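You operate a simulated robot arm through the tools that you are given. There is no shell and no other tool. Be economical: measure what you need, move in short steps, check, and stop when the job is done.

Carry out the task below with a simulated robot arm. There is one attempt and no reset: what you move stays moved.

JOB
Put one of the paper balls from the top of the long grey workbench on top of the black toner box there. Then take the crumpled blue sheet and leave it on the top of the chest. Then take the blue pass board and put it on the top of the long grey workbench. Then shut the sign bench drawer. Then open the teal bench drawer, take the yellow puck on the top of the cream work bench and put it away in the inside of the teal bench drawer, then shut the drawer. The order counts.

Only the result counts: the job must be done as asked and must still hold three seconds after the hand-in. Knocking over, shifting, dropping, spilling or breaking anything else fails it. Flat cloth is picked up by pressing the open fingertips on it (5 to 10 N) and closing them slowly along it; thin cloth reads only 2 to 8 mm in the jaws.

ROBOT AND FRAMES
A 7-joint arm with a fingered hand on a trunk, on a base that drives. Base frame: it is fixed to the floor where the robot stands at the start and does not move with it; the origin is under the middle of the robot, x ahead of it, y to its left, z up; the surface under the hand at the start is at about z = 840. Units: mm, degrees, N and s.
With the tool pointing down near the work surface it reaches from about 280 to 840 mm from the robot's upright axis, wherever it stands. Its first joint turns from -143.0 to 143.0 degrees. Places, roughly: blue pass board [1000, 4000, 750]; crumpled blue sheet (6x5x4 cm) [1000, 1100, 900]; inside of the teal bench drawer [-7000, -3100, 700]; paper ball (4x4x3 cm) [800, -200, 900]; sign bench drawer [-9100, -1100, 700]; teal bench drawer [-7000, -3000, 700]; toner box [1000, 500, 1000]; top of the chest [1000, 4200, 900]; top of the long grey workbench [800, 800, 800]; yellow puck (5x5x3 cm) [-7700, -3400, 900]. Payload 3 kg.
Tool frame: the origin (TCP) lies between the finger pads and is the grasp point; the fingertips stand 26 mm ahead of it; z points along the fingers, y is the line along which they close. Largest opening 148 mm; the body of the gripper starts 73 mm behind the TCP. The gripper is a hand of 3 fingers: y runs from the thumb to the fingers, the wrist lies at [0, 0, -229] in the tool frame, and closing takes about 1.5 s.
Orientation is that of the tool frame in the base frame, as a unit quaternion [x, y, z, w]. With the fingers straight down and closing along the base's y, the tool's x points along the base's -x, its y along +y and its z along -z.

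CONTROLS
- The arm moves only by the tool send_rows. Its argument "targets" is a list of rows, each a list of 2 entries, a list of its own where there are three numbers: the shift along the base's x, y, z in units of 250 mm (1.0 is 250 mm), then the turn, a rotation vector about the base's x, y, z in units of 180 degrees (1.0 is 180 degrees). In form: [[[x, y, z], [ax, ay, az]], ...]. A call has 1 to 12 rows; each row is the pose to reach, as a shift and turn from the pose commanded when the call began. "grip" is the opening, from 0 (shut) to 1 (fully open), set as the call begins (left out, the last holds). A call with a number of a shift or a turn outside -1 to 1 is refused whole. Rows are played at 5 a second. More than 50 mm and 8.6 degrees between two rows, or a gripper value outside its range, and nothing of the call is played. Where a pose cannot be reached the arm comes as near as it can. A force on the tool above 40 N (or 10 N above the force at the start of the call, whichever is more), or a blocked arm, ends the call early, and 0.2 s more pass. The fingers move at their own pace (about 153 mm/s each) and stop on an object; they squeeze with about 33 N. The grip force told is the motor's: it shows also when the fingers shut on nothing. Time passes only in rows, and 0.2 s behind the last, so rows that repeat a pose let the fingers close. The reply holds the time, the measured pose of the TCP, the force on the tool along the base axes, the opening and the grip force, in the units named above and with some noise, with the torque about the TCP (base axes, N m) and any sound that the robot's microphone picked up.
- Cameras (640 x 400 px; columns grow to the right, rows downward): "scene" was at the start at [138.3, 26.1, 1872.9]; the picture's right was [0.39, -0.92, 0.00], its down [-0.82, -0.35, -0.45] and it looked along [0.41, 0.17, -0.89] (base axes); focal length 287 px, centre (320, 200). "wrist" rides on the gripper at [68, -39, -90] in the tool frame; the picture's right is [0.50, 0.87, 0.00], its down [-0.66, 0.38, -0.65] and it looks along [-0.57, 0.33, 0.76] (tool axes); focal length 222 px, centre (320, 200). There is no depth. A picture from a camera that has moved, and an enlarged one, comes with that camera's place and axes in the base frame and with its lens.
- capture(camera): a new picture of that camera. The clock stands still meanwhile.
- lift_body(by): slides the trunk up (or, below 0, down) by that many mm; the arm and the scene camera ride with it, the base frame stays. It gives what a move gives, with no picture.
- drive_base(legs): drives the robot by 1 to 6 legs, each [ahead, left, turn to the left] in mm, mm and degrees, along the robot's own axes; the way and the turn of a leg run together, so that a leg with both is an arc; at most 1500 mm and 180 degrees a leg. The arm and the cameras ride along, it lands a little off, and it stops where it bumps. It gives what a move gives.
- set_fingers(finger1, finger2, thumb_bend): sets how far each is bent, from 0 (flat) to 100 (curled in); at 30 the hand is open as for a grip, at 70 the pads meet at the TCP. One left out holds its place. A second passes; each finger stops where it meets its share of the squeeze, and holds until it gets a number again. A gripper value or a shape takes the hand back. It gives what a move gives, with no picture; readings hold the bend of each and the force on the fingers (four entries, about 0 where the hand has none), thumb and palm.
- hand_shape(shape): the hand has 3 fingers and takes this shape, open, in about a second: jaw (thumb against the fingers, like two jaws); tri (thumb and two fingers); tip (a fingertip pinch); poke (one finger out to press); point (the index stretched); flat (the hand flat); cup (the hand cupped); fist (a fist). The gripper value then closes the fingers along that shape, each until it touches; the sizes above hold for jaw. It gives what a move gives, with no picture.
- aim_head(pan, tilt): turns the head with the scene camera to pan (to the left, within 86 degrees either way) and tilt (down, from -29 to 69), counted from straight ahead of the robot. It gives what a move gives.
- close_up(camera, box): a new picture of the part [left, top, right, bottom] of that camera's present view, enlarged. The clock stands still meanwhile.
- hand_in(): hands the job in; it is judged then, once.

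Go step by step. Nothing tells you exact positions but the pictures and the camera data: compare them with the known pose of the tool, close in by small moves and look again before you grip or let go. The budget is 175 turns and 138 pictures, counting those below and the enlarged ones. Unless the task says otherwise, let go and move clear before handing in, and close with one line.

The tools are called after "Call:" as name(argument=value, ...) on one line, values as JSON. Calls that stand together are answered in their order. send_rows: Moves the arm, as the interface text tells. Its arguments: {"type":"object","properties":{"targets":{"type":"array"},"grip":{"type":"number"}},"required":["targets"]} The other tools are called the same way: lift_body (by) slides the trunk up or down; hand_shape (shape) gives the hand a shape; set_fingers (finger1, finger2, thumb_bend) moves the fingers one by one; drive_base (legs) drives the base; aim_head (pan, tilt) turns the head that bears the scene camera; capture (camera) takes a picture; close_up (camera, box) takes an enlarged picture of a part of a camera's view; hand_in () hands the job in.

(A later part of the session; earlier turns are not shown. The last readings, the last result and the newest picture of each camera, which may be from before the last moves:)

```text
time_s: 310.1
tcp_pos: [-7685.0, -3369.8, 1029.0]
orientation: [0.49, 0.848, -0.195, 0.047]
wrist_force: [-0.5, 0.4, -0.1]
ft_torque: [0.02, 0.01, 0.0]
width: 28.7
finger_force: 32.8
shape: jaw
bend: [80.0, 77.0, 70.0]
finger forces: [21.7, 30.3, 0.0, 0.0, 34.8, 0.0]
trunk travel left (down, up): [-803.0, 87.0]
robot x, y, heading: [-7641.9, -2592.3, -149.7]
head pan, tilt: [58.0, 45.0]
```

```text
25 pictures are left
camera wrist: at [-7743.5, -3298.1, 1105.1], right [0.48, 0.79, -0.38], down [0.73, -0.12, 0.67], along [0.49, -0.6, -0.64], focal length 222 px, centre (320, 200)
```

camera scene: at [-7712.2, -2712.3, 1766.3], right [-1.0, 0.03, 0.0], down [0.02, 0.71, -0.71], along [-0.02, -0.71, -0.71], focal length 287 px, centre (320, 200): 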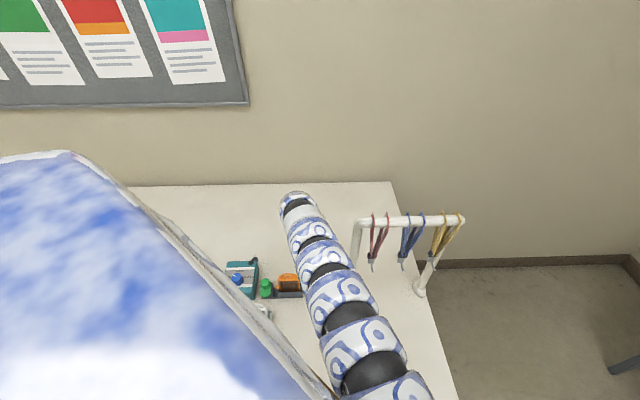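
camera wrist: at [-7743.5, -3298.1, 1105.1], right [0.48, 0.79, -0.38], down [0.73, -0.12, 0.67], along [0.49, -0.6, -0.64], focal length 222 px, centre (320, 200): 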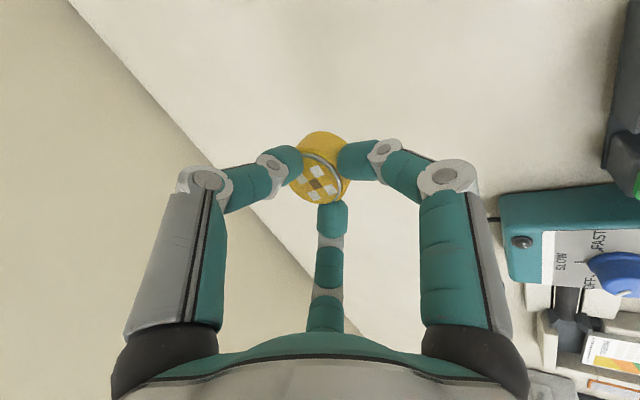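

The puck is held firmly. I'll back out, turn to face the bench squarely and shift over to the drawer.

Call:
drive_base(legs=[[-365, -627, 0], [0, 0, 60]])

Call:
drive_base(legs=[[0, 790, 0]])

Call:
aim_head(pan=0, tilt=45)

Call:
capture(camera="scene")

```text
time_s: 316.7
tcp_pos: [-6997.2, -2295.4, 1029.9]
orientation: [0.01, 0.98, -0.146, 0.137]
wrist_force: [0.0, -0.5, -0.6]
ft_torque: [0.01, -0.02, -0.02]
width: 28.4
finger_force: 33.2
shape: jaw
bend: [80.0, 77.0, 70.0]
finger forces: [21.6, 30.1, 0.0, 0.0, 34.3, 0.1]
trunk travel left (down, up): [-803.0, 87.0]
robot x, y, heading: [-7643.1, -1856.4, -91.1]
head pan, tilt: [58.0, 45.0]
```

```text
time_s: 320.9
tcp_pos: [-6219.6, -2303.0, 1028.9]
orientation: [0.007, 0.98, -0.146, 0.137]
wrist_force: [0.3, 0.2, -1.1]
ft_torque: [0.02, 0.05, 0.0]
width: 28.1
finger_force: 33.1
shape: jaw
bend: [80.0, 77.0, 70.0]
finger forces: [21.9, 29.9, 0.0, 0.0, 34.5, 0.0]
trunk travel left (down, up): [-803.0, 87.0]
robot x, y, heading: [-6866.5, -1867.3, -90.4]
head pan, tilt: [58.0, 45.0]
```

```text
time_s: 322.2
tcp_pos: [-6220.2, -2304.6, 1028.4]
orientation: [0.007, 0.98, -0.146, 0.136]
wrist_force: [-0.1, 0.7, -0.2]
ft_torque: [0.0, -0.01, -0.05]
width: 28.4
finger_force: 32.8
shape: jaw
bend: [80.0, 77.0, 70.0]
finger forces: [21.8, 29.9, 0.1, 0.1, 34.4, 0.0]
trunk travel left (down, up): [-803.0, 87.0]
robot x, y, heading: [-6865.9, -1867.1, -90.6]
head pan, tilt: [0.0, 45.0]
```

```text
24 pictures are left
camera scene: at [-6866.7, -2027.5, 1874.3], right [-1.0, 0.01, 0.0], down [0.01, 0.71, -0.71], along [-0.01, -0.71, -0.71], focal length 287 px, centre (320, 200)
```

scene: 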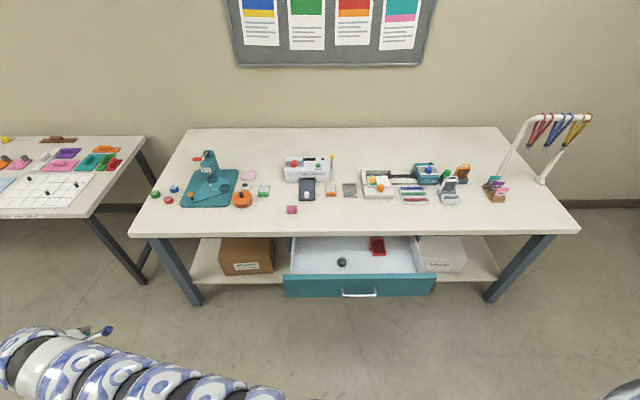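

The drawer's free spot is near (-6850,-2735), left of the black item. I'll bring the hand upright, swing it in front and yaw it so it closes along x.

Call:
send_rows(targets=[[[-0.16, -0.04, 0.02], [0.0235, 0.0217, 0]], [[-0.32, -0.08, 0.04], [0.047, 0.0434, 0]], [[-0.48, -0.12, 0.06], [0.0705, 0.065, 0]], [[-0.64, -0.16, 0.08], [0.094, 0.0867, 0]], [[-0.8, -0.2, 0.08], [0.094, 0.0867, 0]], [[-0.96, -0.24, 0.08], [0.094, 0.0867, 0]]])

Call:
send_rows(targets=[[[-0.16, -0.03, 0], [0, 0, -0.04]], [[-0.32, -0.06, 0], [0, 0, -0.08]], [[-0.48, -0.09, 0], [0, 0, -0.12]], [[-0.64, -0.12, 0], [0, 0, -0.16]], [[-0.8, -0.15, 0], [0, 0, -0.2]], [[-0.96, -0.18, 0], [0, 0, -0.24]]])

Call:
send_rows(targets=[[[-0.12, -0.02, 0], [0, 0, -0.04]], [[-0.24, -0.04, 0], [0, 0, -0.08]], [[-0.36, -0.06, 0], [0, 0, -0.12]], [[-0.48, -0.08, 0], [0, 0, -0.16]], [[-0.58, -0.1, 0], [0, 0, -0.2]], [[-0.6, -0.1, 0], [0, 0, -0.24]], [[-0.6, -0.1, 0], [0, 0, -0.26]]])

Call:
capture(camera="scene")

```text
time_s: 323.6
tcp_pos: [-6463.9, -2366.9, 1050.0]
orientation: [0.008, 1.0, -0.001, 0.0]
wrist_force: [-1.0, -2.9, 0.1]
ft_torque: [0.28, -0.2, -0.01]
width: 27.3
finger_force: 33.1
shape: jaw
bend: [80.0, 77.0, 70.0]
finger forces: [22.3, 28.6, 0.1, 0.0, 32.6, 0.0]
trunk travel left (down, up): [-803.0, 87.0]
robot x, y, heading: [-6863.6, -1868.0, -90.5]
head pan, tilt: [0.0, 45.0]
```

```text
time_s: 325.0
tcp_pos: [-6657.2, -2465.9, 990.9]
orientation: [0.375, 0.927, 0.0, -0.001]
wrist_force: [-0.4, 0.6, -0.3]
ft_torque: [0.02, 0.0, -0.02]
width: 19.2
finger_force: 33.1
shape: jaw
bend: [82.0, 80.0, 74.0]
finger forces: [0.1, 0.1, 0.1, 0.0, 0.0, 0.0]
out of reach, approached as far as the arm can: row 2, 3, 4, 5, 6
trunk travel left (down, up): [-803.0, 87.0]
robot x, y, heading: [-6868.6, -1868.6, -90.8]
head pan, tilt: [0.0, 45.0]
```

```text
time_s: 326.6
tcp_pos: [-6767.9, -2537.4, 988.3]
orientation: [0.712, 0.703, -0.002, 0.0]
wrist_force: [-0.3, -0.3, 0.2]
ft_torque: [-0.01, 0.0, 0.0]
width: 19.3
finger_force: 33.4
shape: jaw
bend: [82.0, 80.0, 74.0]
finger forces: [0.0, 0.0, 0.0, 0.0, 0.0, 0.1]
out of reach, approached as far as the arm can: row 1, 2, 3, 4, 5, 6, 7
trunk travel left (down, up): [-803.0, 87.0]
robot x, y, heading: [-6868.9, -1869.2, -90.8]
head pan, tilt: [0.0, 45.0]
```

```text
23 pictures are left
camera scene: at [-6867.7, -2027.9, 1874.2], right [-1.0, 0.01, 0.0], down [0.01, 0.71, -0.71], along [-0.01, -0.71, -0.71], focal length 287 px, centre (320, 200)
```

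scene: 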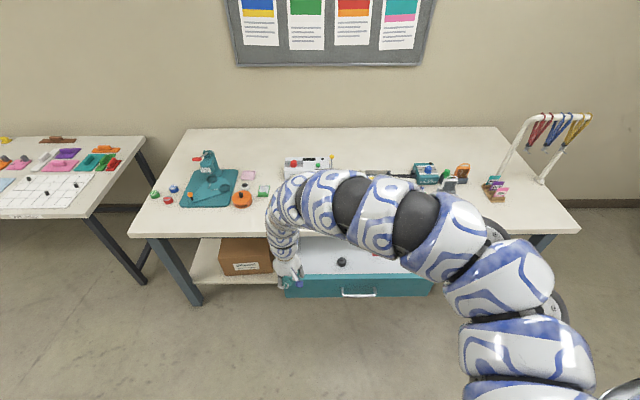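

The finger forces dropped to zero, so the puck may have slipped. I'll check.

Call:
capture(camera="wrist")

Call:
close_up(camera="scene", box=[220, 220, 340, 320])

```text
22 pictures are left
camera wrist: at [-6807.7, -2468.4, 1078.1], right [0.87, 0.49, 0.0], down [0.37, -0.66, 0.65], along [0.32, -0.57, -0.76], focal length 222 px, centre (320, 200)
```

wrist: 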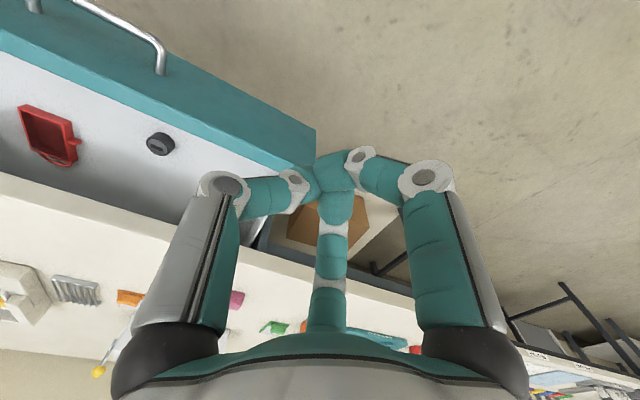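

```text
4.00 times, centred on (280, 270) of scene
camera zoom: at [-6867.7, -2027.9, 1874.2], right [-1.0, 0.01, 0.0], down [0.01, 0.71, -0.71], along [-0.01, -0.71, -0.71], focal length 1149 px, centre (480, -80)
```

zoom: 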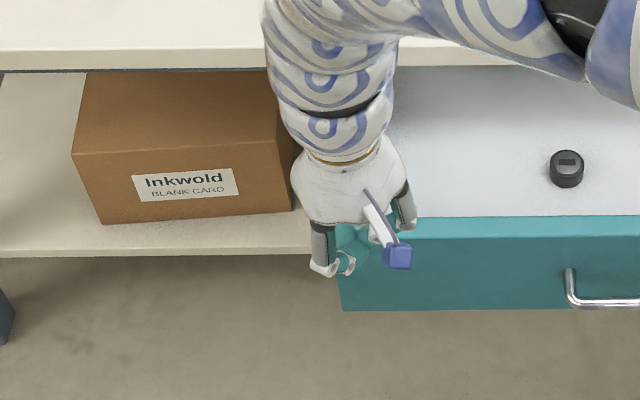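

The puck slipped out during the swing and must be on the floor near (-6550,-2420). I'll look for it.

Call:
aim_head(pan=25, tilt=55)

Call:
capture(camera="scene")

```text
time_s: 327.5
tcp_pos: [-6768.4, -2537.1, 988.7]
orientation: [0.712, 0.702, -0.001, 0.0]
wrist_force: [0.1, -0.2, 0.0]
ft_torque: [0.03, 0.01, -0.01]
width: 19.5
finger_force: 33.6
shape: jaw
bend: [82.0, 80.0, 74.0]
finger forces: [0.1, 0.1, 0.0, 0.0, 0.0, 0.0]
trunk travel left (down, up): [-803.0, 87.0]
robot x, y, heading: [-6867.1, -1865.1, -90.6]
head pan, tilt: [25.0, 55.0]
```

```text
20 pictures are left
camera scene: at [-6836.4, -2012.1, 1860.9], right [-0.91, -0.41, 0.0], down [-0.34, 0.75, -0.57], along [0.24, -0.52, -0.82], focal length 287 px, centre (320, 200)
```

scene: 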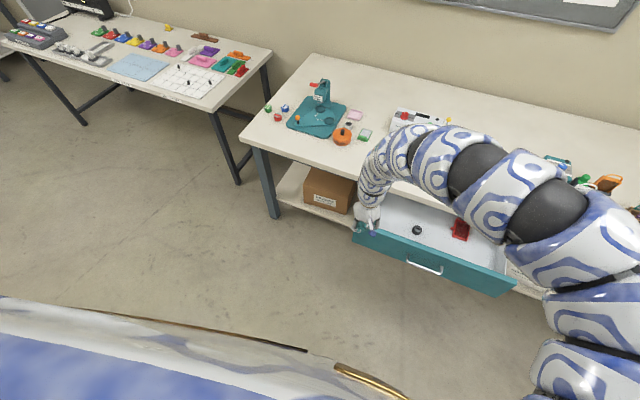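

There is no puck on the visible floor. The fingers read 19 mm, so it may be wedged in the hand; I'll zoom in on the fingertips.

Call:
close_up(camera="wrist", box=[230, 120, 430, 250])

Call:
aim_head(pan=45, tilt=69)

Call:
capture(camera="scene")

```text
3.08 times, centred on (330, 185) of wrist
camera zoom: at [-6807.4, -2468.2, 1078.2], right [0.87, 0.49, 0.0], down [0.37, -0.66, 0.65], along [0.32, -0.57, -0.76], focal length 684 px, centre (289, 246)
```

zoom: 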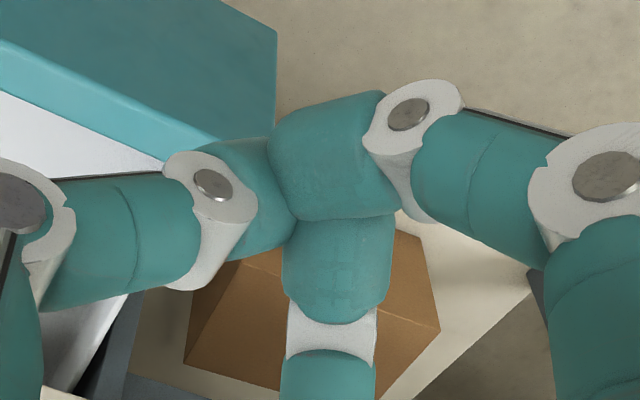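

```text
time_s: 328.3
tcp_pos: [-6769.3, -2537.0, 988.1]
orientation: [0.712, 0.702, -0.001, 0.0]
wrist_force: [-0.3, 0.4, -0.7]
ft_torque: [0.01, -0.02, -0.02]
width: 19.6
finger_force: 32.7
shape: jaw
bend: [82.0, 80.0, 74.0]
finger forces: [0.0, 0.0, 0.1, 0.0, 0.1, 0.0]
trunk travel left (down, up): [-803.0, 87.0]
robot x, y, heading: [-6866.0, -1864.2, -91.1]
head pan, tilt: [45.0, 68.8]
```

```text
18 pictures are left
camera scene: at [-6826.9, -1986.4, 1845.4], right [-0.72, -0.7, 0.0], down [-0.65, 0.67, -0.36], along [0.25, -0.26, -0.93], focal length 287 px, centre (320, 200)
```

scene: 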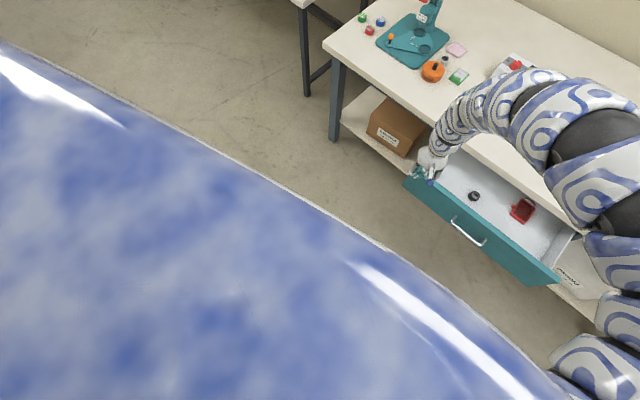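

The puck isn't in the hand; the floor just in front of the robot is hidden by its body. I'll back away and look again.

Call:
drive_base(legs=[[-700, 0, 0]])

Call:
aim_head(pan=15, tilt=50)

Call:
capture(camera="scene")

```text
time_s: 332.1
tcp_pos: [-6760.9, -1837.8, 989.1]
orientation: [0.713, 0.701, -0.001, -0.001]
wrist_force: [-0.4, 0.3, -0.3]
ft_torque: [-0.01, -0.02, -0.01]
width: 19.3
finger_force: 33.0
shape: jaw
bend: [82.0, 80.0, 74.0]
finger forces: [0.0, 0.0, 0.0, 0.0, 0.0, 0.1]
trunk travel left (down, up): [-803.0, 87.0]
robot x, y, heading: [-6856.0, -1171.2, -90.9]
head pan, tilt: [45.0, 68.8]
```

```text
time_s: 333.1
tcp_pos: [-6759.9, -1838.6, 989.2]
orientation: [0.713, 0.701, -0.001, 0.0]
wrist_force: [0.0, 0.1, 0.0]
ft_torque: [0.0, -0.01, 0.01]
width: 19.6
finger_force: 33.0
shape: jaw
bend: [82.0, 80.0, 74.0]
finger forces: [0.1, 0.0, 0.0, 0.0, 0.0, 0.1]
trunk travel left (down, up): [-803.0, 87.0]
robot x, y, heading: [-6854.2, -1170.9, -91.2]
head pan, tilt: [15.0, 50.0]
```

```text
17 pictures are left
camera scene: at [-6837.1, -1322.6, 1867.3], right [-0.97, -0.24, 0.0], down [-0.19, 0.74, -0.64], along [0.16, -0.62, -0.77], focal length 287 px, centre (320, 200)
```

scene: 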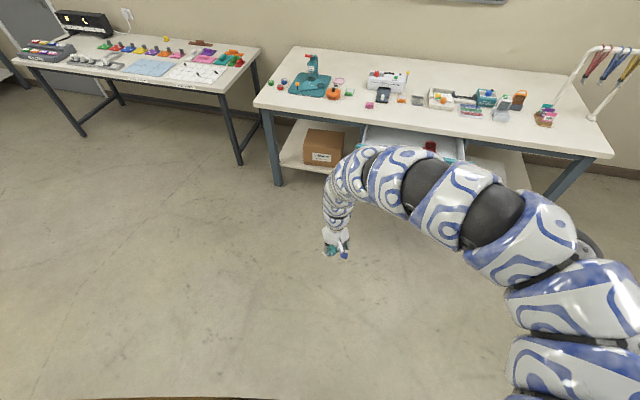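

Call:
drive_base(legs=[[0, 0, 35]])

Call:
aim_head(pan=-30, tilt=45)

Call:
capture(camera="scene")

Call:
aim_head(pan=50, tilt=45)

Call:
capture(camera="scene")

```text
time_s: 335.2
tcp_pos: [-6391.0, -1660.7, 987.6]
orientation: [0.466, 0.885, -0.001, 0.001]
wrist_force: [0.4, 0.2, 0.3]
ft_torque: [0.02, -0.01, 0.0]
width: 19.7
finger_force: 33.1
shape: jaw
bend: [82.0, 80.0, 74.0]
finger forces: [0.0, 0.0, 0.1, 0.0, 0.1, 0.0]
trunk travel left (down, up): [-803.0, 87.0]
robot x, y, heading: [-6856.7, -1171.1, -55.6]
head pan, tilt: [15.0, 50.0]
```

```text
time_s: 336.3
tcp_pos: [-6390.0, -1662.3, 988.0]
orientation: [0.467, 0.884, -0.001, 0.001]
wrist_force: [0.0, 0.0, 0.5]
ft_torque: [0.01, 0.0, 0.0]
width: 19.4
finger_force: 33.5
shape: jaw
bend: [82.0, 80.0, 74.0]
finger forces: [0.1, 0.0, 0.0, 0.0, 0.0, 0.0]
trunk travel left (down, up): [-803.0, 87.0]
robot x, y, heading: [-6852.8, -1168.5, -55.8]
head pan, tilt: [-30.0, 45.0]
```

```text
16 pictures are left
camera scene: at [-6803.0, -1315.0, 1874.2], right [-1.0, -0.08, 0.0], down [-0.06, 0.71, -0.71], along [0.06, -0.7, -0.71], focal length 287 px, centre (320, 200)
```

scene: 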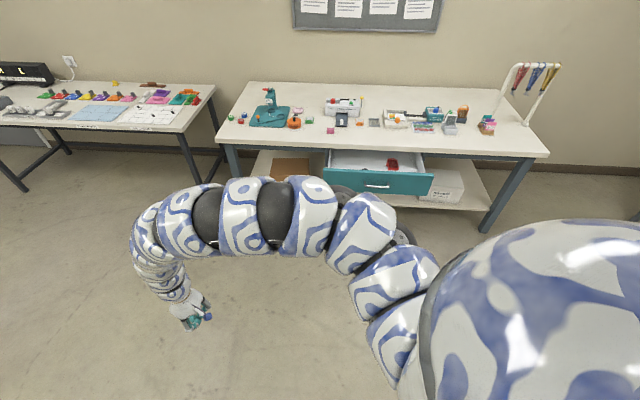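

```text
time_s: 337.8
tcp_pos: [-6390.0, -1660.8, 987.8]
orientation: [0.466, 0.885, 0.0, 0.001]
wrist_force: [-0.2, 0.4, 0.4]
ft_torque: [-0.04, -0.02, 0.01]
width: 19.3
finger_force: 33.2
shape: jaw
bend: [82.0, 80.0, 74.0]
finger forces: [0.0, 0.0, 0.0, 0.0, 0.1, 0.0]
trunk travel left (down, up): [-803.0, 87.0]
robot x, y, heading: [-6855.9, -1169.4, -55.5]
head pan, tilt: [50.0, 45.0]
```

```text
15 pictures are left
camera scene: at [-6728.4, -1241.9, 1874.3], right [-0.1, -1.0, 0.0], down [-0.7, 0.07, -0.71], along [0.7, -0.07, -0.71], focal length 287 px, centre (320, 200)
```

scene: 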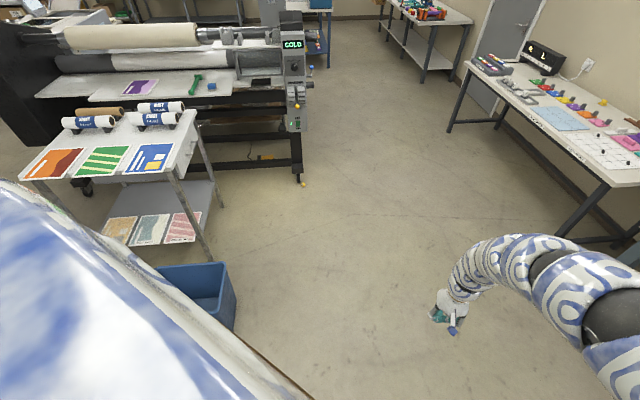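

There's a yellow spot on the floor by the machine's leg, near (-4650,-1300). I'll zoom in.

Call:
close_up(camera="scene", box=[240, 130, 340, 200])

```text
5.71 times, centred on (290, 165) of scene
camera zoom: at [-6728.4, -1241.9, 1874.3], right [-0.1, -1.0, 0.0], down [-0.7, 0.07, -0.71], along [0.7, -0.07, -0.71], focal length 1641 px, centre (491, 400)
```

zoom: 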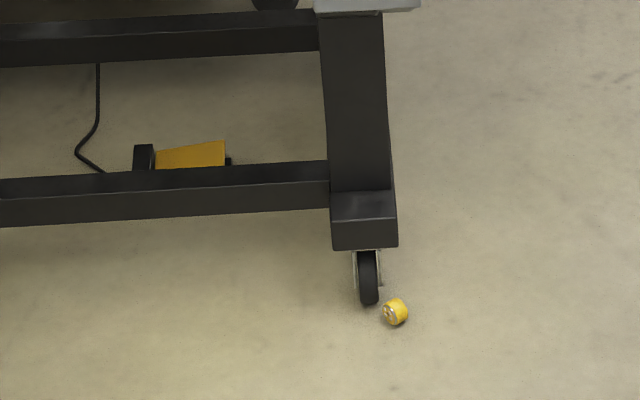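

That's the puck, standing on its edge beside the machine's caster at about (-4674,-1286). I'll drive over to approach it at a 30° heading, away from the caster and leg.

Call:
drive_base(legs=[[0, 0, 85.6], [0, -1190, 0], [1000, 0, 0]])

Call:
aim_head(pan=0, tilt=52)

Call:
capture(camera="scene")

```text
time_s: 352.4
tcp_pos: [-4845.4, -1247.3, 987.4]
orientation: [-0.264, 0.965, -0.001, 0.002]
wrist_force: [-0.1, 0.0, 0.3]
ft_torque: [0.02, 0.01, -0.02]
width: 19.2
finger_force: 33.1
shape: jaw
bend: [82.0, 80.0, 74.0]
finger forces: [0.1, 0.1, 0.0, 0.0, 0.0, 0.1]
trunk travel left (down, up): [-803.0, 87.0]
robot x, y, heading: [-5367.8, -1679.0, 31.0]
head pan, tilt: [50.0, 45.0]
```

```text
time_s: 353.6
tcp_pos: [-4844.2, -1246.3, 987.6]
orientation: [-0.264, 0.964, 0.0, 0.001]
wrist_force: [-1.2, 0.0, 0.0]
ft_torque: [-0.01, 0.0, -0.02]
width: 19.6
finger_force: 33.0
shape: jaw
bend: [82.0, 80.0, 74.0]
finger forces: [0.1, 0.0, 0.1, 0.0, 0.1, 0.0]
trunk travel left (down, up): [-803.0, 87.0]
robot x, y, heading: [-5367.0, -1680.3, 30.5]
head pan, tilt: [0.0, 52.0]
```

```text
13 pictures are left
camera scene: at [-5230.6, -1596.5, 1864.7], right [0.51, -0.86, 0.0], down [-0.68, -0.4, -0.62], along [0.53, 0.31, -0.79], focal length 287 px, centre (320, 200)
```

scene: 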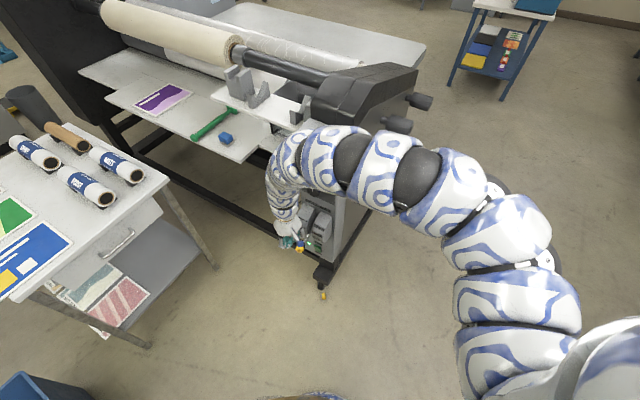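

The puck is confirmed at about (-4660,-1284). I'll open the hand, lower the trunk and tilt the fingers forward 20°.

Call:
lift_body(by=-760)

Call:
send_rows(targets=[[[0.02, 0, 0], [0.014, -0.024, 0]], [[0.04, -0.01, 0], [0.028, -0.048, 0]], [[0.06, -0.02, 0], [0.042, -0.072, 0]], [[0.1, -0.03, 0], [0.057, -0.095, 0]], [[0.16, -0.04, 0], [0.057, -0.095, 0]]], grip=0.7)

Call:
capture(camera="wrist")

```text
refused: -760 is not a number from -400 to 400
```

```text
time_s: 354.8
tcp_pos: [-4781.4, -1181.2, 1011.2]
orientation: [-0.26, 0.95, 0.044, 0.167]
wrist_force: [-0.1, 0.3, -0.2]
ft_torque: [0.01, 0.02, 0.03]
width: 103.2
finger_force: 0.0
shape: jaw
bend: [28.0, 28.0, 74.0]
finger forces: [0.0, 0.0, 0.1, 0.1, 0.0, 0.0]
out of reach, approached as far as the arm can: row 1, 2, 3, 4, 5
trunk travel left (down, up): [-803.0, 87.0]
robot x, y, heading: [-5363.4, -1675.7, 30.8]
head pan, tilt: [0.0, 52.0]
```

```text
12 pictures are left
camera wrist: at [-4842.8, -1262.3, 1072.6], right [-0.85, 0.51, -0.17], down [0.15, 0.53, 0.84], along [0.51, 0.68, -0.52], focal length 222 px, centre (320, 200)
```

wrist: 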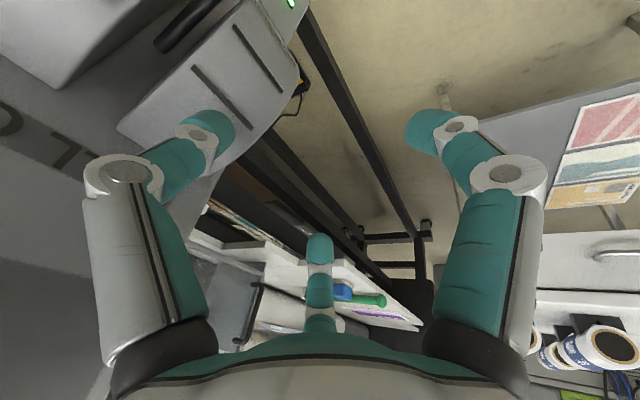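

The hand came close to the machine panel. I'll back off 250 before lowering, in two steps.

Call:
drive_base(legs=[[-250, 0, 0]])

Call:
lift_body(by=-400)

Call:
lift_body(by=-400)

Call:
aim_head(pan=0, tilt=40)

Call:
capture(camera="scene")

```text
time_s: 356.6
tcp_pos: [-5000.2, -1310.8, 1010.6]
orientation: [-0.261, 0.95, 0.046, 0.166]
wrist_force: [-0.4, -0.7, -0.7]
ft_torque: [0.02, 0.01, -0.01]
width: 103.0
finger_force: 0.0
shape: jaw
bend: [28.0, 28.0, 74.0]
finger forces: [0.1, 0.1, 0.0, 0.0, 0.0, 0.1]
trunk travel left (down, up): [-803.0, 87.0]
robot x, y, heading: [-5585.1, -1804.8, 31.1]
head pan, tilt: [0.0, 52.0]
```

```text
time_s: 360.5
tcp_pos: [-4999.1, -1310.6, 610.9]
orientation: [-0.261, 0.95, 0.046, 0.167]
wrist_force: [-0.9, 0.2, 0.2]
ft_torque: [-0.03, -0.01, 0.01]
width: 103.4
finger_force: 0.1
shape: jaw
bend: [28.0, 28.0, 74.0]
finger forces: [0.0, 0.0, 0.0, 0.1, 0.0, 0.0]
trunk travel left (down, up): [-403.0, 487.0]
robot x, y, heading: [-5584.6, -1809.9, 30.6]
head pan, tilt: [0.0, 52.0]
```

```text
time_s: 364.3
tcp_pos: [-4999.4, -1309.5, 210.5]
orientation: [-0.261, 0.95, 0.045, 0.167]
wrist_force: [0.0, -0.4, -0.4]
ft_torque: [-0.01, 0.04, -0.02]
width: 103.2
finger_force: 0.0
shape: jaw
bend: [28.0, 28.0, 74.0]
finger forces: [0.0, 0.0, 0.0, 0.0, 0.0, 0.0]
trunk travel left (down, up): [-3.0, 887.0]
robot x, y, heading: [-5582.3, -1805.8, 30.8]
head pan, tilt: [0.0, 52.0]
```

```text
time_s: 365.1
tcp_pos: [-5000.8, -1309.8, 210.6]
orientation: [-0.261, 0.95, 0.046, 0.167]
wrist_force: [0.2, 0.9, 0.5]
ft_torque: [-0.01, -0.04, 0.0]
width: 103.4
finger_force: 0.0
shape: jaw
bend: [28.0, 28.0, 74.0]
finger forces: [0.0, 0.0, 0.1, 0.0, 0.1, 0.0]
trunk travel left (down, up): [-3.0, 887.0]
robot x, y, heading: [-5585.2, -1809.1, 30.9]
head pan, tilt: [0.0, 40.0]
```

```text
11 pictures are left
camera scene: at [-5440.1, -1720.8, 1081.5], right [0.51, -0.86, 0.0], down [-0.55, -0.33, -0.77], along [0.66, 0.39, -0.64], focal length 287 px, centre (320, 200)
```

scene: 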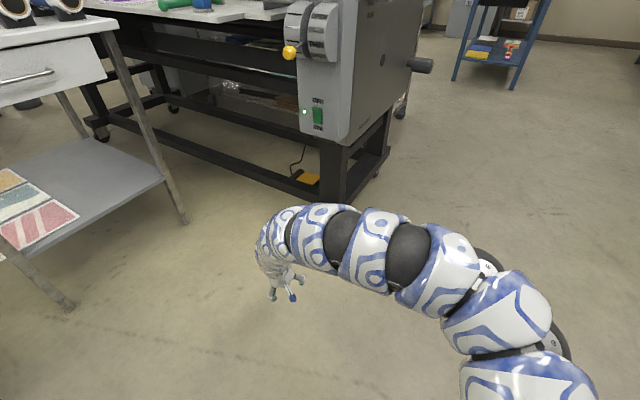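

The trunk is at its lowest and the puck is behind the arm in this view. I'll test whether the hand reaches the floor level here in the open.

Call:
send_rows(targets=[[[-0.03, -0.02, -0.12], [0, 0, 0]], [[-0.06, -0.04, -0.24], [0, 0, 0]], [[-0.09, -0.06, -0.36], [0, 0, 0]], [[-0.12, -0.08, -0.48], [0, 0, 0]], [[-0.15, -0.1, -0.56], [0, 0, 0]], [[-0.15, -0.1, -0.64], [0, 0, 0]], [[-0.15, -0.1, -0.64], [0, 0, 0]]])

Call:
capture(camera="wrist")

```text
time_s: 366.6
tcp_pos: [-5035.1, -1335.1, 50.1]
orientation: [-0.262, 0.95, 0.046, 0.166]
wrist_force: [0.8, 0.2, 0.3]
ft_torque: [-0.02, 0.0, 0.0]
width: 103.5
finger_force: 0.1
shape: jaw
bend: [28.0, 28.0, 74.0]
finger forces: [0.0, 0.1, 0.0, 0.0, 0.0, 0.0]
trunk travel left (down, up): [-3.0, 887.0]
robot x, y, heading: [-5581.9, -1810.1, 30.8]
head pan, tilt: [0.0, 40.0]
```

```text
10 pictures are left
camera wrist: at [-5097.7, -1415.8, 111.9], right [-0.85, 0.5, -0.17], down [0.14, 0.53, 0.84], along [0.51, 0.68, -0.52], focal length 222 px, centre (320, 200)
```

wrist: 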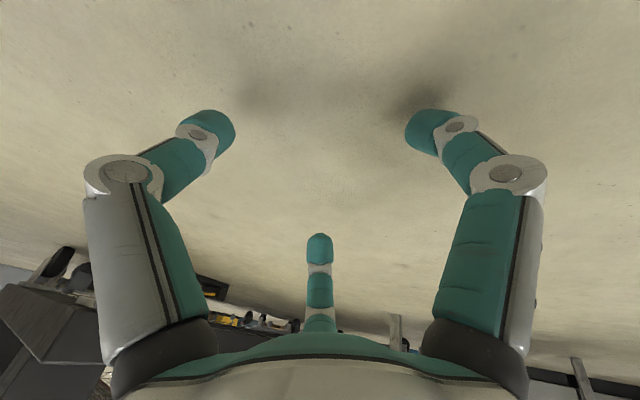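

The floor level is reachable. I'll raise the hand 80 mm, drive toward the puck stopping about 80 mm short, and look.

Call:
send_rows(targets=[[[0, 0, 0.16], [0, 0, 0]], [[0, 0, 0.32], [0, 0, 0]]])

Call:
drive_base(legs=[[265, -148, 0]])

Call:
capture(camera="wrist")

```text
time_s: 367.2
tcp_pos: [-5037.4, -1336.0, 131.4]
orientation: [-0.262, 0.95, 0.046, 0.166]
wrist_force: [0.3, -0.3, -0.2]
ft_torque: [0.0, -0.01, -0.02]
width: 103.2
finger_force: 0.1
shape: jaw
bend: [28.0, 28.0, 74.0]
finger forces: [0.1, 0.0, 0.0, 0.0, 0.0, 0.0]
trunk travel left (down, up): [-3.0, 887.0]
robot x, y, heading: [-5581.0, -1807.6, 30.6]
head pan, tilt: [0.0, 40.0]
```

```text
time_s: 369.3
tcp_pos: [-4738.7, -1323.3, 130.5]
orientation: [-0.263, 0.949, 0.046, 0.167]
wrist_force: [-0.5, -0.4, 0.0]
ft_torque: [-0.01, -0.02, -0.02]
width: 103.6
finger_force: 0.1
shape: jaw
bend: [28.0, 28.0, 74.0]
finger forces: [0.1, 0.1, 0.0, 0.0, 0.1, 0.0]
trunk travel left (down, up): [-3.0, 887.0]
robot x, y, heading: [-5284.5, -1797.3, 30.7]
head pan, tilt: [0.0, 40.0]
```

```text
9 pictures are left
camera wrist: at [-4800.0, -1405.0, 192.7], right [-0.85, 0.5, -0.17], down [0.14, 0.53, 0.84], along [0.51, 0.69, -0.52], focal length 222 px, centre (320, 200)
```

wrist: 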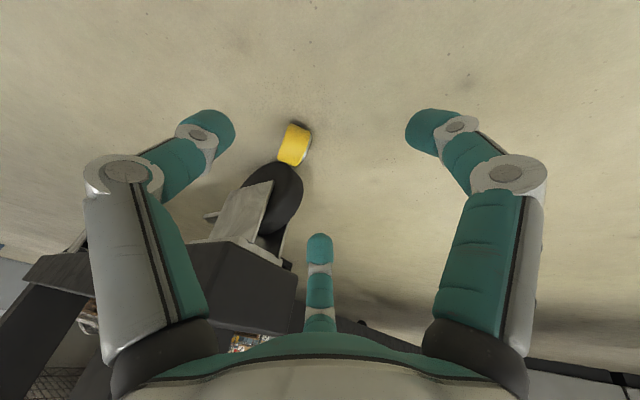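

The puck is at (-4662,-1284), with the caster just behind-left of it. I'll rotate the hand about 35° so the caster falls between two fingers, then move over the puck.

Call:
send_rows(targets=[[[0, 0, 0], [-0.011, -0.007, 0.037]], [[0, 0, 0], [-0.023, -0.014, 0.073]], [[0, 0, 0], [-0.034, -0.02, 0.11]], [[0, 0, 0], [-0.046, -0.027, 0.146]], [[0, 0, 0], [-0.057, -0.034, 0.183]]])

Call:
drive_base(legs=[[86, -6, 0]])

Call:
capture(camera="wrist")

```text
time_s: 370.5
tcp_pos: [-4737.5, -1322.1, 130.3]
orientation: [-0.536, 0.826, -0.008, 0.173]
wrist_force: [-0.3, 0.3, -0.8]
ft_torque: [-0.02, 0.01, 0.0]
width: 103.5
finger_force: 0.0
shape: jaw
bend: [28.0, 28.0, 74.0]
finger forces: [0.0, 0.0, 0.0, 0.0, 0.0, 0.0]
trunk travel left (down, up): [-3.0, 887.0]
robot x, y, heading: [-5280.9, -1796.3, 30.6]
head pan, tilt: [0.0, 40.0]
```

```text
time_s: 371.6
tcp_pos: [-4660.6, -1283.7, 131.0]
orientation: [-0.535, 0.827, -0.007, 0.173]
wrist_force: [0.0, -0.3, -0.3]
ft_torque: [0.01, -0.04, 0.01]
width: 103.2
finger_force: 0.1
shape: jaw
bend: [28.0, 28.0, 74.0]
finger forces: [0.1, 0.0, 0.0, 0.1, 0.0, 0.0]
trunk travel left (down, up): [-3.0, 887.0]
robot x, y, heading: [-5203.6, -1756.5, 31.1]
head pan, tilt: [0.0, 40.0]
```

```text
8 pictures are left
camera wrist: at [-4679.0, -1375.2, 204.6], right [-0.95, -0.08, -0.31], down [-0.29, 0.63, 0.72], along [0.14, 0.77, -0.62], focal length 222 px, centre (320, 200)
```

wrist: 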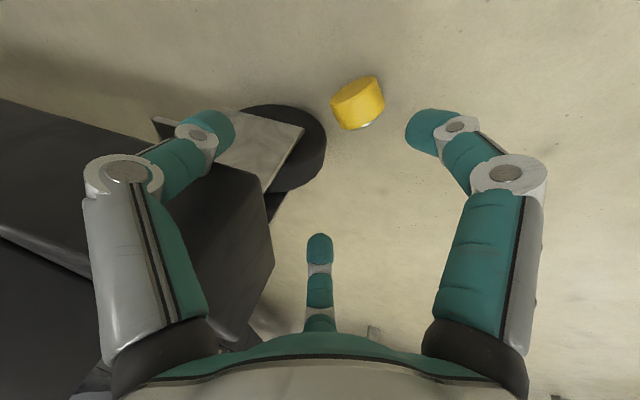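

The hand is centred over the puck with the caster between thumb and finger. I'll descend and close, checking for contact.

Call:
send_rows(targets=[[[0, -0.008, -0.1], [0, 0, 0]], [[0, -0.012, -0.2], [0, 0, 0]], [[0, -0.012, -0.28], [0, 0, 0]], [[0, -0.012, -0.33], [0, 0, 0]], [[0, -0.012, -0.345], [0, 0, 0]]])

Call:
send_rows(targets=[[[0, 0, 0], [0, 0, 0]], [[0, 0, 0], [0, 0, 0]], [[0, 0, 0], [0, 0, 0]], [[0, 0, 0], [0, 0, 0]], [[0, 0, 0], [0, 0, 0]], [[0, 0, 0], [0, 0, 0]], [[0, 0, 0], [0, 0, 0]], [[0, 0, 0], [0, 0, 0]]], grip=0.0)

Call:
capture(camera="wrist")

```text
time_s: 372.8
tcp_pos: [-4662.3, -1285.9, 45.8]
orientation: [-0.536, 0.826, -0.007, 0.173]
wrist_force: [-2.3, -2.3, 10.6]
ft_torque: [-0.34, 0.53, 0.0]
width: 102.7
finger_force: 0.0
shape: jaw
bend: [26.0, 28.0, 74.0]
finger forces: [10.4, 0.0, 0.0, 0.0, 0.0, 0.1]
trunk travel left (down, up): [-3.0, 887.0]
robot x, y, heading: [-5203.9, -1756.0, 31.0]
head pan, tilt: [0.0, 40.0]
```

```text
time_s: 374.6
tcp_pos: [-4661.9, -1287.0, 45.4]
orientation: [-0.535, 0.827, -0.007, 0.174]
wrist_force: [5.0, 3.7, 14.7]
ft_torque: [0.23, -0.12, -0.08]
width: 18.5
finger_force: 33.0
shape: jaw
bend: [79.0, 63.0, 69.0]
finger forces: [23.2, 32.5, 0.1, 0.0, 36.8, 0.0]
trunk travel left (down, up): [-3.0, 887.0]
robot x, y, heading: [-5203.8, -1756.1, 30.8]
head pan, tilt: [0.0, 40.0]
```

```text
7 pictures are left
camera wrist: at [-4679.3, -1377.4, 119.0], right [-0.95, -0.08, -0.31], down [-0.29, 0.63, 0.72], along [0.14, 0.77, -0.62], focal length 222 px, centre (320, 200)
```

wrist: 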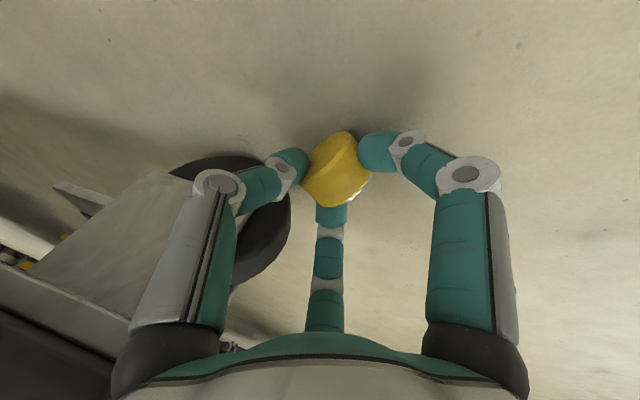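

The puck is gripped by all three fingers. I'll lift gently, back away and check that the grip holds.

Call:
send_rows(targets=[[[0, 0, 0.06], [0, 0, 0]], [[0, 0, 0.13], [0, 0, 0]], [[0, 0, 0.2], [0, 0, 0]], [[0, 0, 0.27], [0, 0, 0]], [[0, 0, 0.34], [0, 0, 0]]])

Call:
drive_base(legs=[[-350, 0, 0]])

Call:
capture(camera="wrist")

```text
time_s: 375.8
tcp_pos: [-4661.5, -1287.4, 129.3]
orientation: [-0.536, 0.827, -0.007, 0.17]
wrist_force: [-13.9, -10.4, -6.1]
ft_torque: [0.25, -0.09, -0.46]
width: 12.4
finger_force: 33.1
shape: jaw
bend: [79.0, 71.0, 69.0]
finger forces: [29.7, 41.8, 0.0, 0.1, 63.9, 0.1]
trunk travel left (down, up): [-3.0, 887.0]
robot x, y, heading: [-5207.2, -1754.2, 31.0]
head pan, tilt: [0.0, 40.0]
```

```text
time_s: 378.1
tcp_pos: [-4961.7, -1466.2, 129.9]
orientation: [-0.537, 0.826, -0.007, 0.174]
wrist_force: [-0.2, 0.5, -0.4]
ft_torque: [-0.03, -0.02, 0.02]
width: 13.1
finger_force: 32.6
shape: jaw
bend: [79.0, 71.0, 69.0]
finger forces: [30.0, 38.6, 0.1, 0.1, 43.5, 0.0]
trunk travel left (down, up): [-3.0, 887.0]
robot x, y, heading: [-5503.9, -1940.6, 31.0]
head pan, tilt: [0.0, 40.0]
```

```text
6 pictures are left
camera wrist: at [-4978.1, -1557.6, 204.4], right [-0.95, -0.08, -0.31], down [-0.29, 0.63, 0.72], along [0.14, 0.77, -0.62], focal length 222 px, centre (320, 200)
```

wrist: 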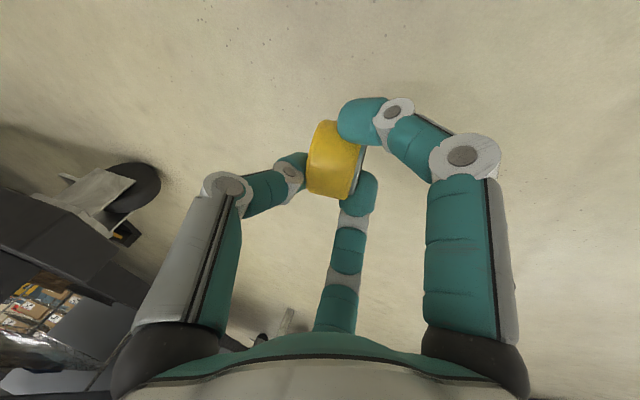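

The puck is now clamped across its flat faces, a solid hold. I'll raise the trunk and drive to the drawer with the robot at a -123° heading so the hand's wide axis runs along x.

Call:
lift_body(by=400)

Call:
lift_body(by=400)

Call:
drive_base(legs=[[0, 0, -77], [0, 0, -77]])

```text
time_s: 381.9
tcp_pos: [-4961.6, -1464.5, 529.9]
orientation: [-0.536, 0.826, -0.006, 0.173]
wrist_force: [0.0, 0.0, 0.7]
ft_torque: [-0.02, 0.0, -0.02]
width: 12.9
finger_force: 32.9
shape: jaw
bend: [79.0, 71.0, 69.0]
finger forces: [29.8, 39.1, 0.0, 0.0, 44.0, 0.1]
trunk travel left (down, up): [-403.0, 487.0]
robot x, y, heading: [-5503.8, -1937.2, 30.8]
head pan, tilt: [0.0, 40.0]
```

```text
time_s: 385.7
tcp_pos: [-4960.5, -1464.9, 930.9]
orientation: [-0.537, 0.826, -0.007, 0.173]
wrist_force: [-0.1, 0.5, -0.3]
ft_torque: [-0.01, 0.01, -0.01]
width: 12.4
finger_force: 33.5
shape: jaw
bend: [79.0, 71.0, 69.0]
finger forces: [29.8, 38.8, 0.0, 0.1, 43.8, 0.1]
trunk travel left (down, up): [-803.0, 87.0]
robot x, y, heading: [-5507.5, -1937.6, 31.0]
head pan, tilt: [0.0, 40.0]
```

```text
time_s: 392.7
tcp_pos: [-5771.4, -2607.4, 931.3]
orientation: [0.676, 0.716, -0.17, 0.035]
wrist_force: [-0.4, -0.5, 0.8]
ft_torque: [-0.01, 0.0, -0.01]
width: 12.6
finger_force: 33.4
shape: jaw
bend: [79.0, 72.0, 70.0]
finger forces: [29.5, 35.0, 0.0, 0.0, 40.4, 0.0]
trunk travel left (down, up): [-803.0, 87.0]
robot x, y, heading: [-5507.4, -1938.2, -121.5]
head pan, tilt: [0.0, 40.0]
```

The grip holds steadily. I'll drive sideways to bring the puck over the drawer.

Call:
drive_base(legs=[[332, -429, 0], [332, -429, 0]])

Call:
capture(camera="wrist")

```text
time_s: 398.6
tcp_pos: [-6861.7, -2739.1, 930.4]
orientation: [0.677, 0.716, -0.169, 0.035]
wrist_force: [-0.4, 0.3, -0.5]
ft_torque: [0.01, -0.02, 0.01]
width: 12.6
finger_force: 33.1
shape: jaw
bend: [79.0, 72.0, 70.0]
finger forces: [29.6, 35.1, 0.0, 0.0, 40.4, 0.1]
trunk travel left (down, up): [-803.0, 87.0]
robot x, y, heading: [-6593.7, -2074.2, -121.7]
head pan, tilt: [0.0, 40.0]
```

```text
5 pictures are left
camera wrist: at [-6889.8, -2648.6, 1004.2], right [0.81, 0.5, -0.31], down [0.54, -0.43, 0.72], along [0.23, -0.75, -0.62], focal length 222 px, centre (320, 200)
```

wrist: 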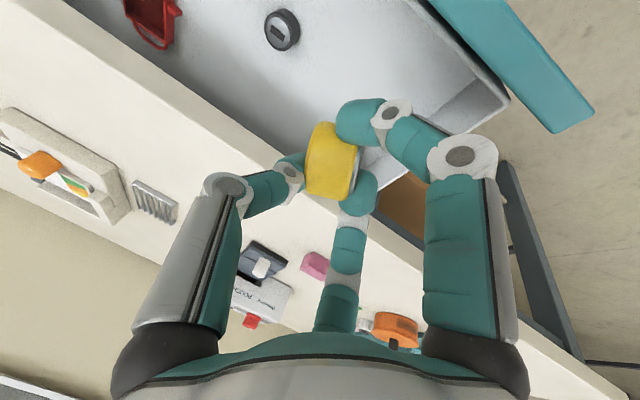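

The puck hangs over free drawer space. I'll nudge 10 mm away from the bench edge and lower with the trunk.

Call:
send_rows(targets=[[[0, 0.04, 0], [0, 0, 0]], [[0, 0.04, 0], [0, 0, 0]]])

Call:
lift_body(by=-115)

Call:
capture(camera="wrist")

```text
time_s: 399.2
tcp_pos: [-6860.9, -2734.6, 927.3]
orientation: [0.676, 0.716, -0.169, 0.034]
wrist_force: [0.1, -0.4, -0.2]
ft_torque: [0.0, 0.02, -0.01]
width: 12.2
finger_force: 32.9
shape: jaw
bend: [79.0, 72.0, 70.0]
finger forces: [30.9, 37.6, 0.1, 0.1, 42.0, 0.0]
out of reach, approached as far as the arm can: row 1, 2
trunk travel left (down, up): [-803.0, 87.0]
robot x, y, heading: [-6593.1, -2071.9, -121.7]
head pan, tilt: [0.0, 40.0]
```

```text
time_s: 400.6
tcp_pos: [-6859.9, -2733.9, 811.5]
orientation: [0.676, 0.716, -0.168, 0.033]
wrist_force: [-0.4, 0.5, 0.3]
ft_torque: [-0.02, 0.02, 0.0]
width: 12.3
finger_force: 32.8
shape: jaw
bend: [79.0, 72.0, 70.0]
finger forces: [30.8, 37.5, 0.1, 0.0, 41.9, 0.0]
trunk travel left (down, up): [-688.0, 202.0]
robot x, y, heading: [-6588.7, -2070.8, -121.8]
head pan, tilt: [0.0, 40.0]
```

```text
4 pictures are left
camera wrist: at [-6888.7, -2644.0, 886.7], right [0.81, 0.5, -0.31], down [0.54, -0.43, 0.72], along [0.23, -0.75, -0.62], focal length 222 px, centre (320, 200)
```

wrist: 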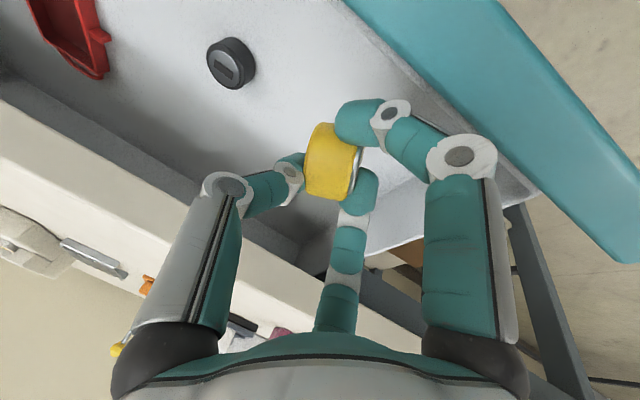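

There's room all round. I'll lower 20 more and check the force.

Call:
lift_body(by=-18)

```text
time_s: 401.3
tcp_pos: [-6860.7, -2733.9, 794.2]
orientation: [0.677, 0.716, -0.168, 0.034]
wrist_force: [0.6, -0.7, -0.4]
ft_torque: [0.01, 0.01, 0.0]
width: 12.1
finger_force: 33.1
shape: jaw
bend: [79.0, 72.0, 70.0]
finger forces: [31.2, 37.4, 0.0, 0.0, 41.9, 0.1]
trunk travel left (down, up): [-670.0, 220.0]
robot x, y, heading: [-6590.5, -2072.5, -121.7]
head pan, tilt: [0.0, 40.0]
```

Call:
lift_body(by=-12)

```text
time_s: 401.9
tcp_pos: [-6860.5, -2734.3, 783.5]
orientation: [0.676, 0.717, -0.168, 0.033]
wrist_force: [0.9, 0.7, 0.1]
ft_torque: [0.0, 0.02, 0.01]
width: 12.5
finger_force: 33.4
shape: jaw
bend: [79.0, 72.0, 70.0]
finger forces: [31.4, 37.4, 0.0, 0.0, 42.0, 0.0]
trunk travel left (down, up): [-658.0, 232.0]
robot x, y, heading: [-6590.8, -2068.2, -121.7]
head pan, tilt: [0.0, 40.0]
```

Call:
lift_body(by=-10)

```text
time_s: 402.5
tcp_pos: [-6860.4, -2732.8, 772.8]
orientation: [0.677, 0.716, -0.168, 0.033]
wrist_force: [0.6, 0.0, -0.3]
ft_torque: [0.0, -0.04, -0.01]
width: 12.0
finger_force: 33.7
shape: jaw
bend: [79.0, 72.0, 70.0]
finger forces: [31.4, 37.4, 0.0, 0.0, 42.0, 0.0]
trunk travel left (down, up): [-648.0, 242.0]
robot x, y, heading: [-6590.9, -2070.8, -121.7]
head pan, tilt: [0.0, 40.0]
```

No contact yet, but the puck is near the drawer floor. I'll release gently here, then lift straight out and look.

Call:
send_rows(targets=[[[0, 0, 0], [0, 0, 0]], [[0, 0, 0], [0, 0, 0]], [[0, 0, 0], [0, 0, 0]], [[0, 0, 0], [0, 0, 0]], [[0, 0, 0], [0, 0, 0]]], grip=0.45)

Call:
lift_body(by=200)

Call:
capture(camera="wrist")

```text
time_s: 403.7
tcp_pos: [-6860.2, -2733.5, 773.9]
orientation: [0.677, 0.715, -0.169, 0.033]
wrist_force: [-0.5, -0.3, -0.6]
ft_torque: [0.01, 0.01, 0.01]
width: 66.1
finger_force: 0.1
shape: jaw
bend: [39.0, 39.0, 70.0]
finger forces: [0.0, 0.1, 0.1, 0.0, 0.0, 0.1]
trunk travel left (down, up): [-648.0, 242.0]
robot x, y, heading: [-6593.2, -2068.7, -121.9]
head pan, tilt: [0.0, 40.0]
```

```text
time_s: 405.9
tcp_pos: [-6860.9, -2733.7, 972.8]
orientation: [0.677, 0.716, -0.169, 0.033]
wrist_force: [-0.4, 0.2, -1.4]
ft_torque: [0.01, -0.01, 0.01]
width: 66.2
finger_force: 0.0
shape: jaw
bend: [39.0, 39.0, 70.0]
finger forces: [0.0, 0.1, 0.0, 0.0, 0.0, 0.0]
trunk travel left (down, up): [-848.0, 42.0]
robot x, y, heading: [-6590.3, -2071.2, -121.7]
head pan, tilt: [0.0, 40.0]
```

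```text
3 pictures are left
camera wrist: at [-6888.8, -2644.1, 1046.6], right [0.81, 0.5, -0.31], down [0.54, -0.43, 0.72], along [0.23, -0.75, -0.62], focal length 222 px, centre (320, 200)
```

wrist: 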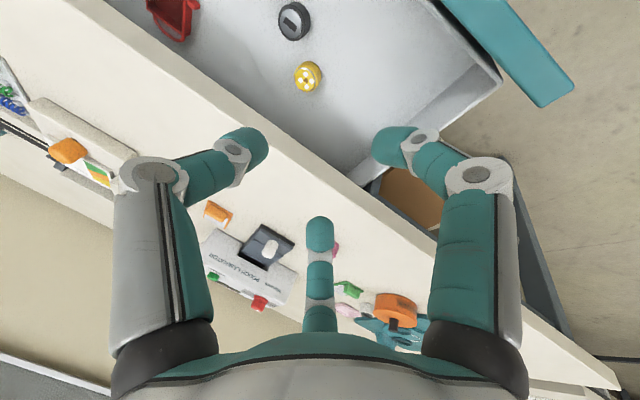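

The puck lies flat in the drawer. Now to shut it: I'll back off, face the bench squarely, close the hand and tilt the fingers further forward for pushing.

Call:
drive_base(legs=[[-255, -158, 0], [0, 0, 31.7], [0, -575, 0]])

Call:
send_rows(targets=[[[0, 0.02, 0], [-0.04, 0, 0]], [[0, 0.04, 0], [-0.08, 0, 0]], [[0, 0.06, 0], [-0.12, 0, 0]], [[0, 0.08, 0], [-0.16, 0, 0]], [[0, 0.1, 0], [-0.2, 0, 0]]], grip=0.0)

Call:
lift_body(by=-270)

```text
time_s: 412.3
tcp_pos: [-7039.9, -2478.9, 971.7]
orientation: [0.454, 0.874, -0.153, 0.079]
wrist_force: [-0.6, 0.5, -0.2]
ft_torque: [0.02, -0.03, -0.02]
width: 66.3
finger_force: 0.1
shape: jaw
bend: [39.0, 39.0, 70.0]
finger forces: [0.1, 0.0, 0.0, 0.1, 0.0, 0.0]
trunk travel left (down, up): [-848.0, 42.0]
robot x, y, heading: [-7161.6, -1773.5, -89.8]
head pan, tilt: [0.0, 40.0]
```

```text
time_s: 413.5
tcp_pos: [-7018.3, -2475.7, 941.5]
orientation: [0.407, 0.784, -0.416, 0.216]
wrist_force: [0.5, 0.4, 0.1]
ft_torque: [0.01, 0.01, 0.0]
width: 0.0
finger_force: 33.0
shape: jaw
bend: [70.0, 70.0, 70.0]
finger forces: [0.0, 0.0, 0.1, 0.1, 0.0, 0.0]
out of reach, approached as far as the arm can: row 1, 2, 3, 4, 5
trunk travel left (down, up): [-848.0, 42.0]
robot x, y, heading: [-7162.4, -1775.4, -89.8]
head pan, tilt: [0.0, 40.0]
```

```text
time_s: 416.2
tcp_pos: [-7018.7, -2475.7, 670.3]
orientation: [0.408, 0.784, -0.416, 0.215]
wrist_force: [-0.7, -0.3, 0.0]
ft_torque: [0.0, 0.03, 0.01]
width: 0.0
finger_force: 33.3
shape: jaw
bend: [70.0, 70.0, 70.0]
finger forces: [0.0, 0.0, 0.0, 0.0, 0.1, 0.0]
trunk travel left (down, up): [-578.0, 312.0]
robot x, y, heading: [-7163.6, -1774.4, -90.0]
head pan, tilt: [0.0, 40.0]
```

The fingers now point forward and down. I'll raise 32 mm and shift 25 mm to centre below the handle, then check.

Call:
lift_body(by=30)

Call:
drive_base(legs=[[70, -26, 0]])

Call:
capture(camera="scene")

```text
time_s: 417.0
tcp_pos: [-7017.7, -2476.9, 699.8]
orientation: [0.407, 0.785, -0.415, 0.215]
wrist_force: [-0.4, -0.3, 0.1]
ft_torque: [-0.01, 0.01, -0.01]
width: 0.0
finger_force: 33.1
shape: jaw
bend: [70.0, 70.0, 70.0]
finger forces: [0.1, 0.0, 0.0, 0.0, 0.0, 0.0]
trunk travel left (down, up): [-608.0, 282.0]
robot x, y, heading: [-7161.8, -1771.1, -89.5]
head pan, tilt: [0.0, 40.0]
```

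```text
time_s: 418.0
tcp_pos: [-7041.7, -2547.0, 700.7]
orientation: [0.408, 0.784, -0.415, 0.215]
wrist_force: [-0.1, 0.0, -0.4]
ft_torque: [-0.02, 0.02, 0.02]
width: 0.0
finger_force: 33.5
shape: jaw
bend: [70.0, 70.0, 70.0]
finger forces: [0.1, 0.0, 0.1, 0.1, 0.1, 0.1]
trunk travel left (down, up): [-608.0, 282.0]
robot x, y, heading: [-7185.0, -1841.2, -89.9]
head pan, tilt: [0.0, 40.0]
```

```text
2 pictures are left
camera scene: at [-7186.9, -2008.8, 1686.4], right [-1.0, 0.0, 0.0], down [0.0, 0.64, -0.77], along [0.0, -0.77, -0.64], focal length 287 px, centre (320, 200)
```

scene: 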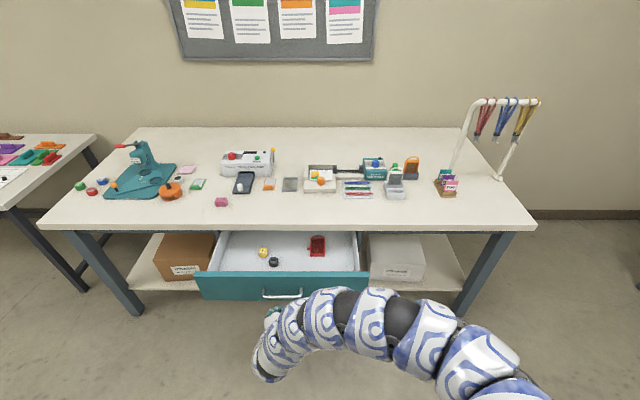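

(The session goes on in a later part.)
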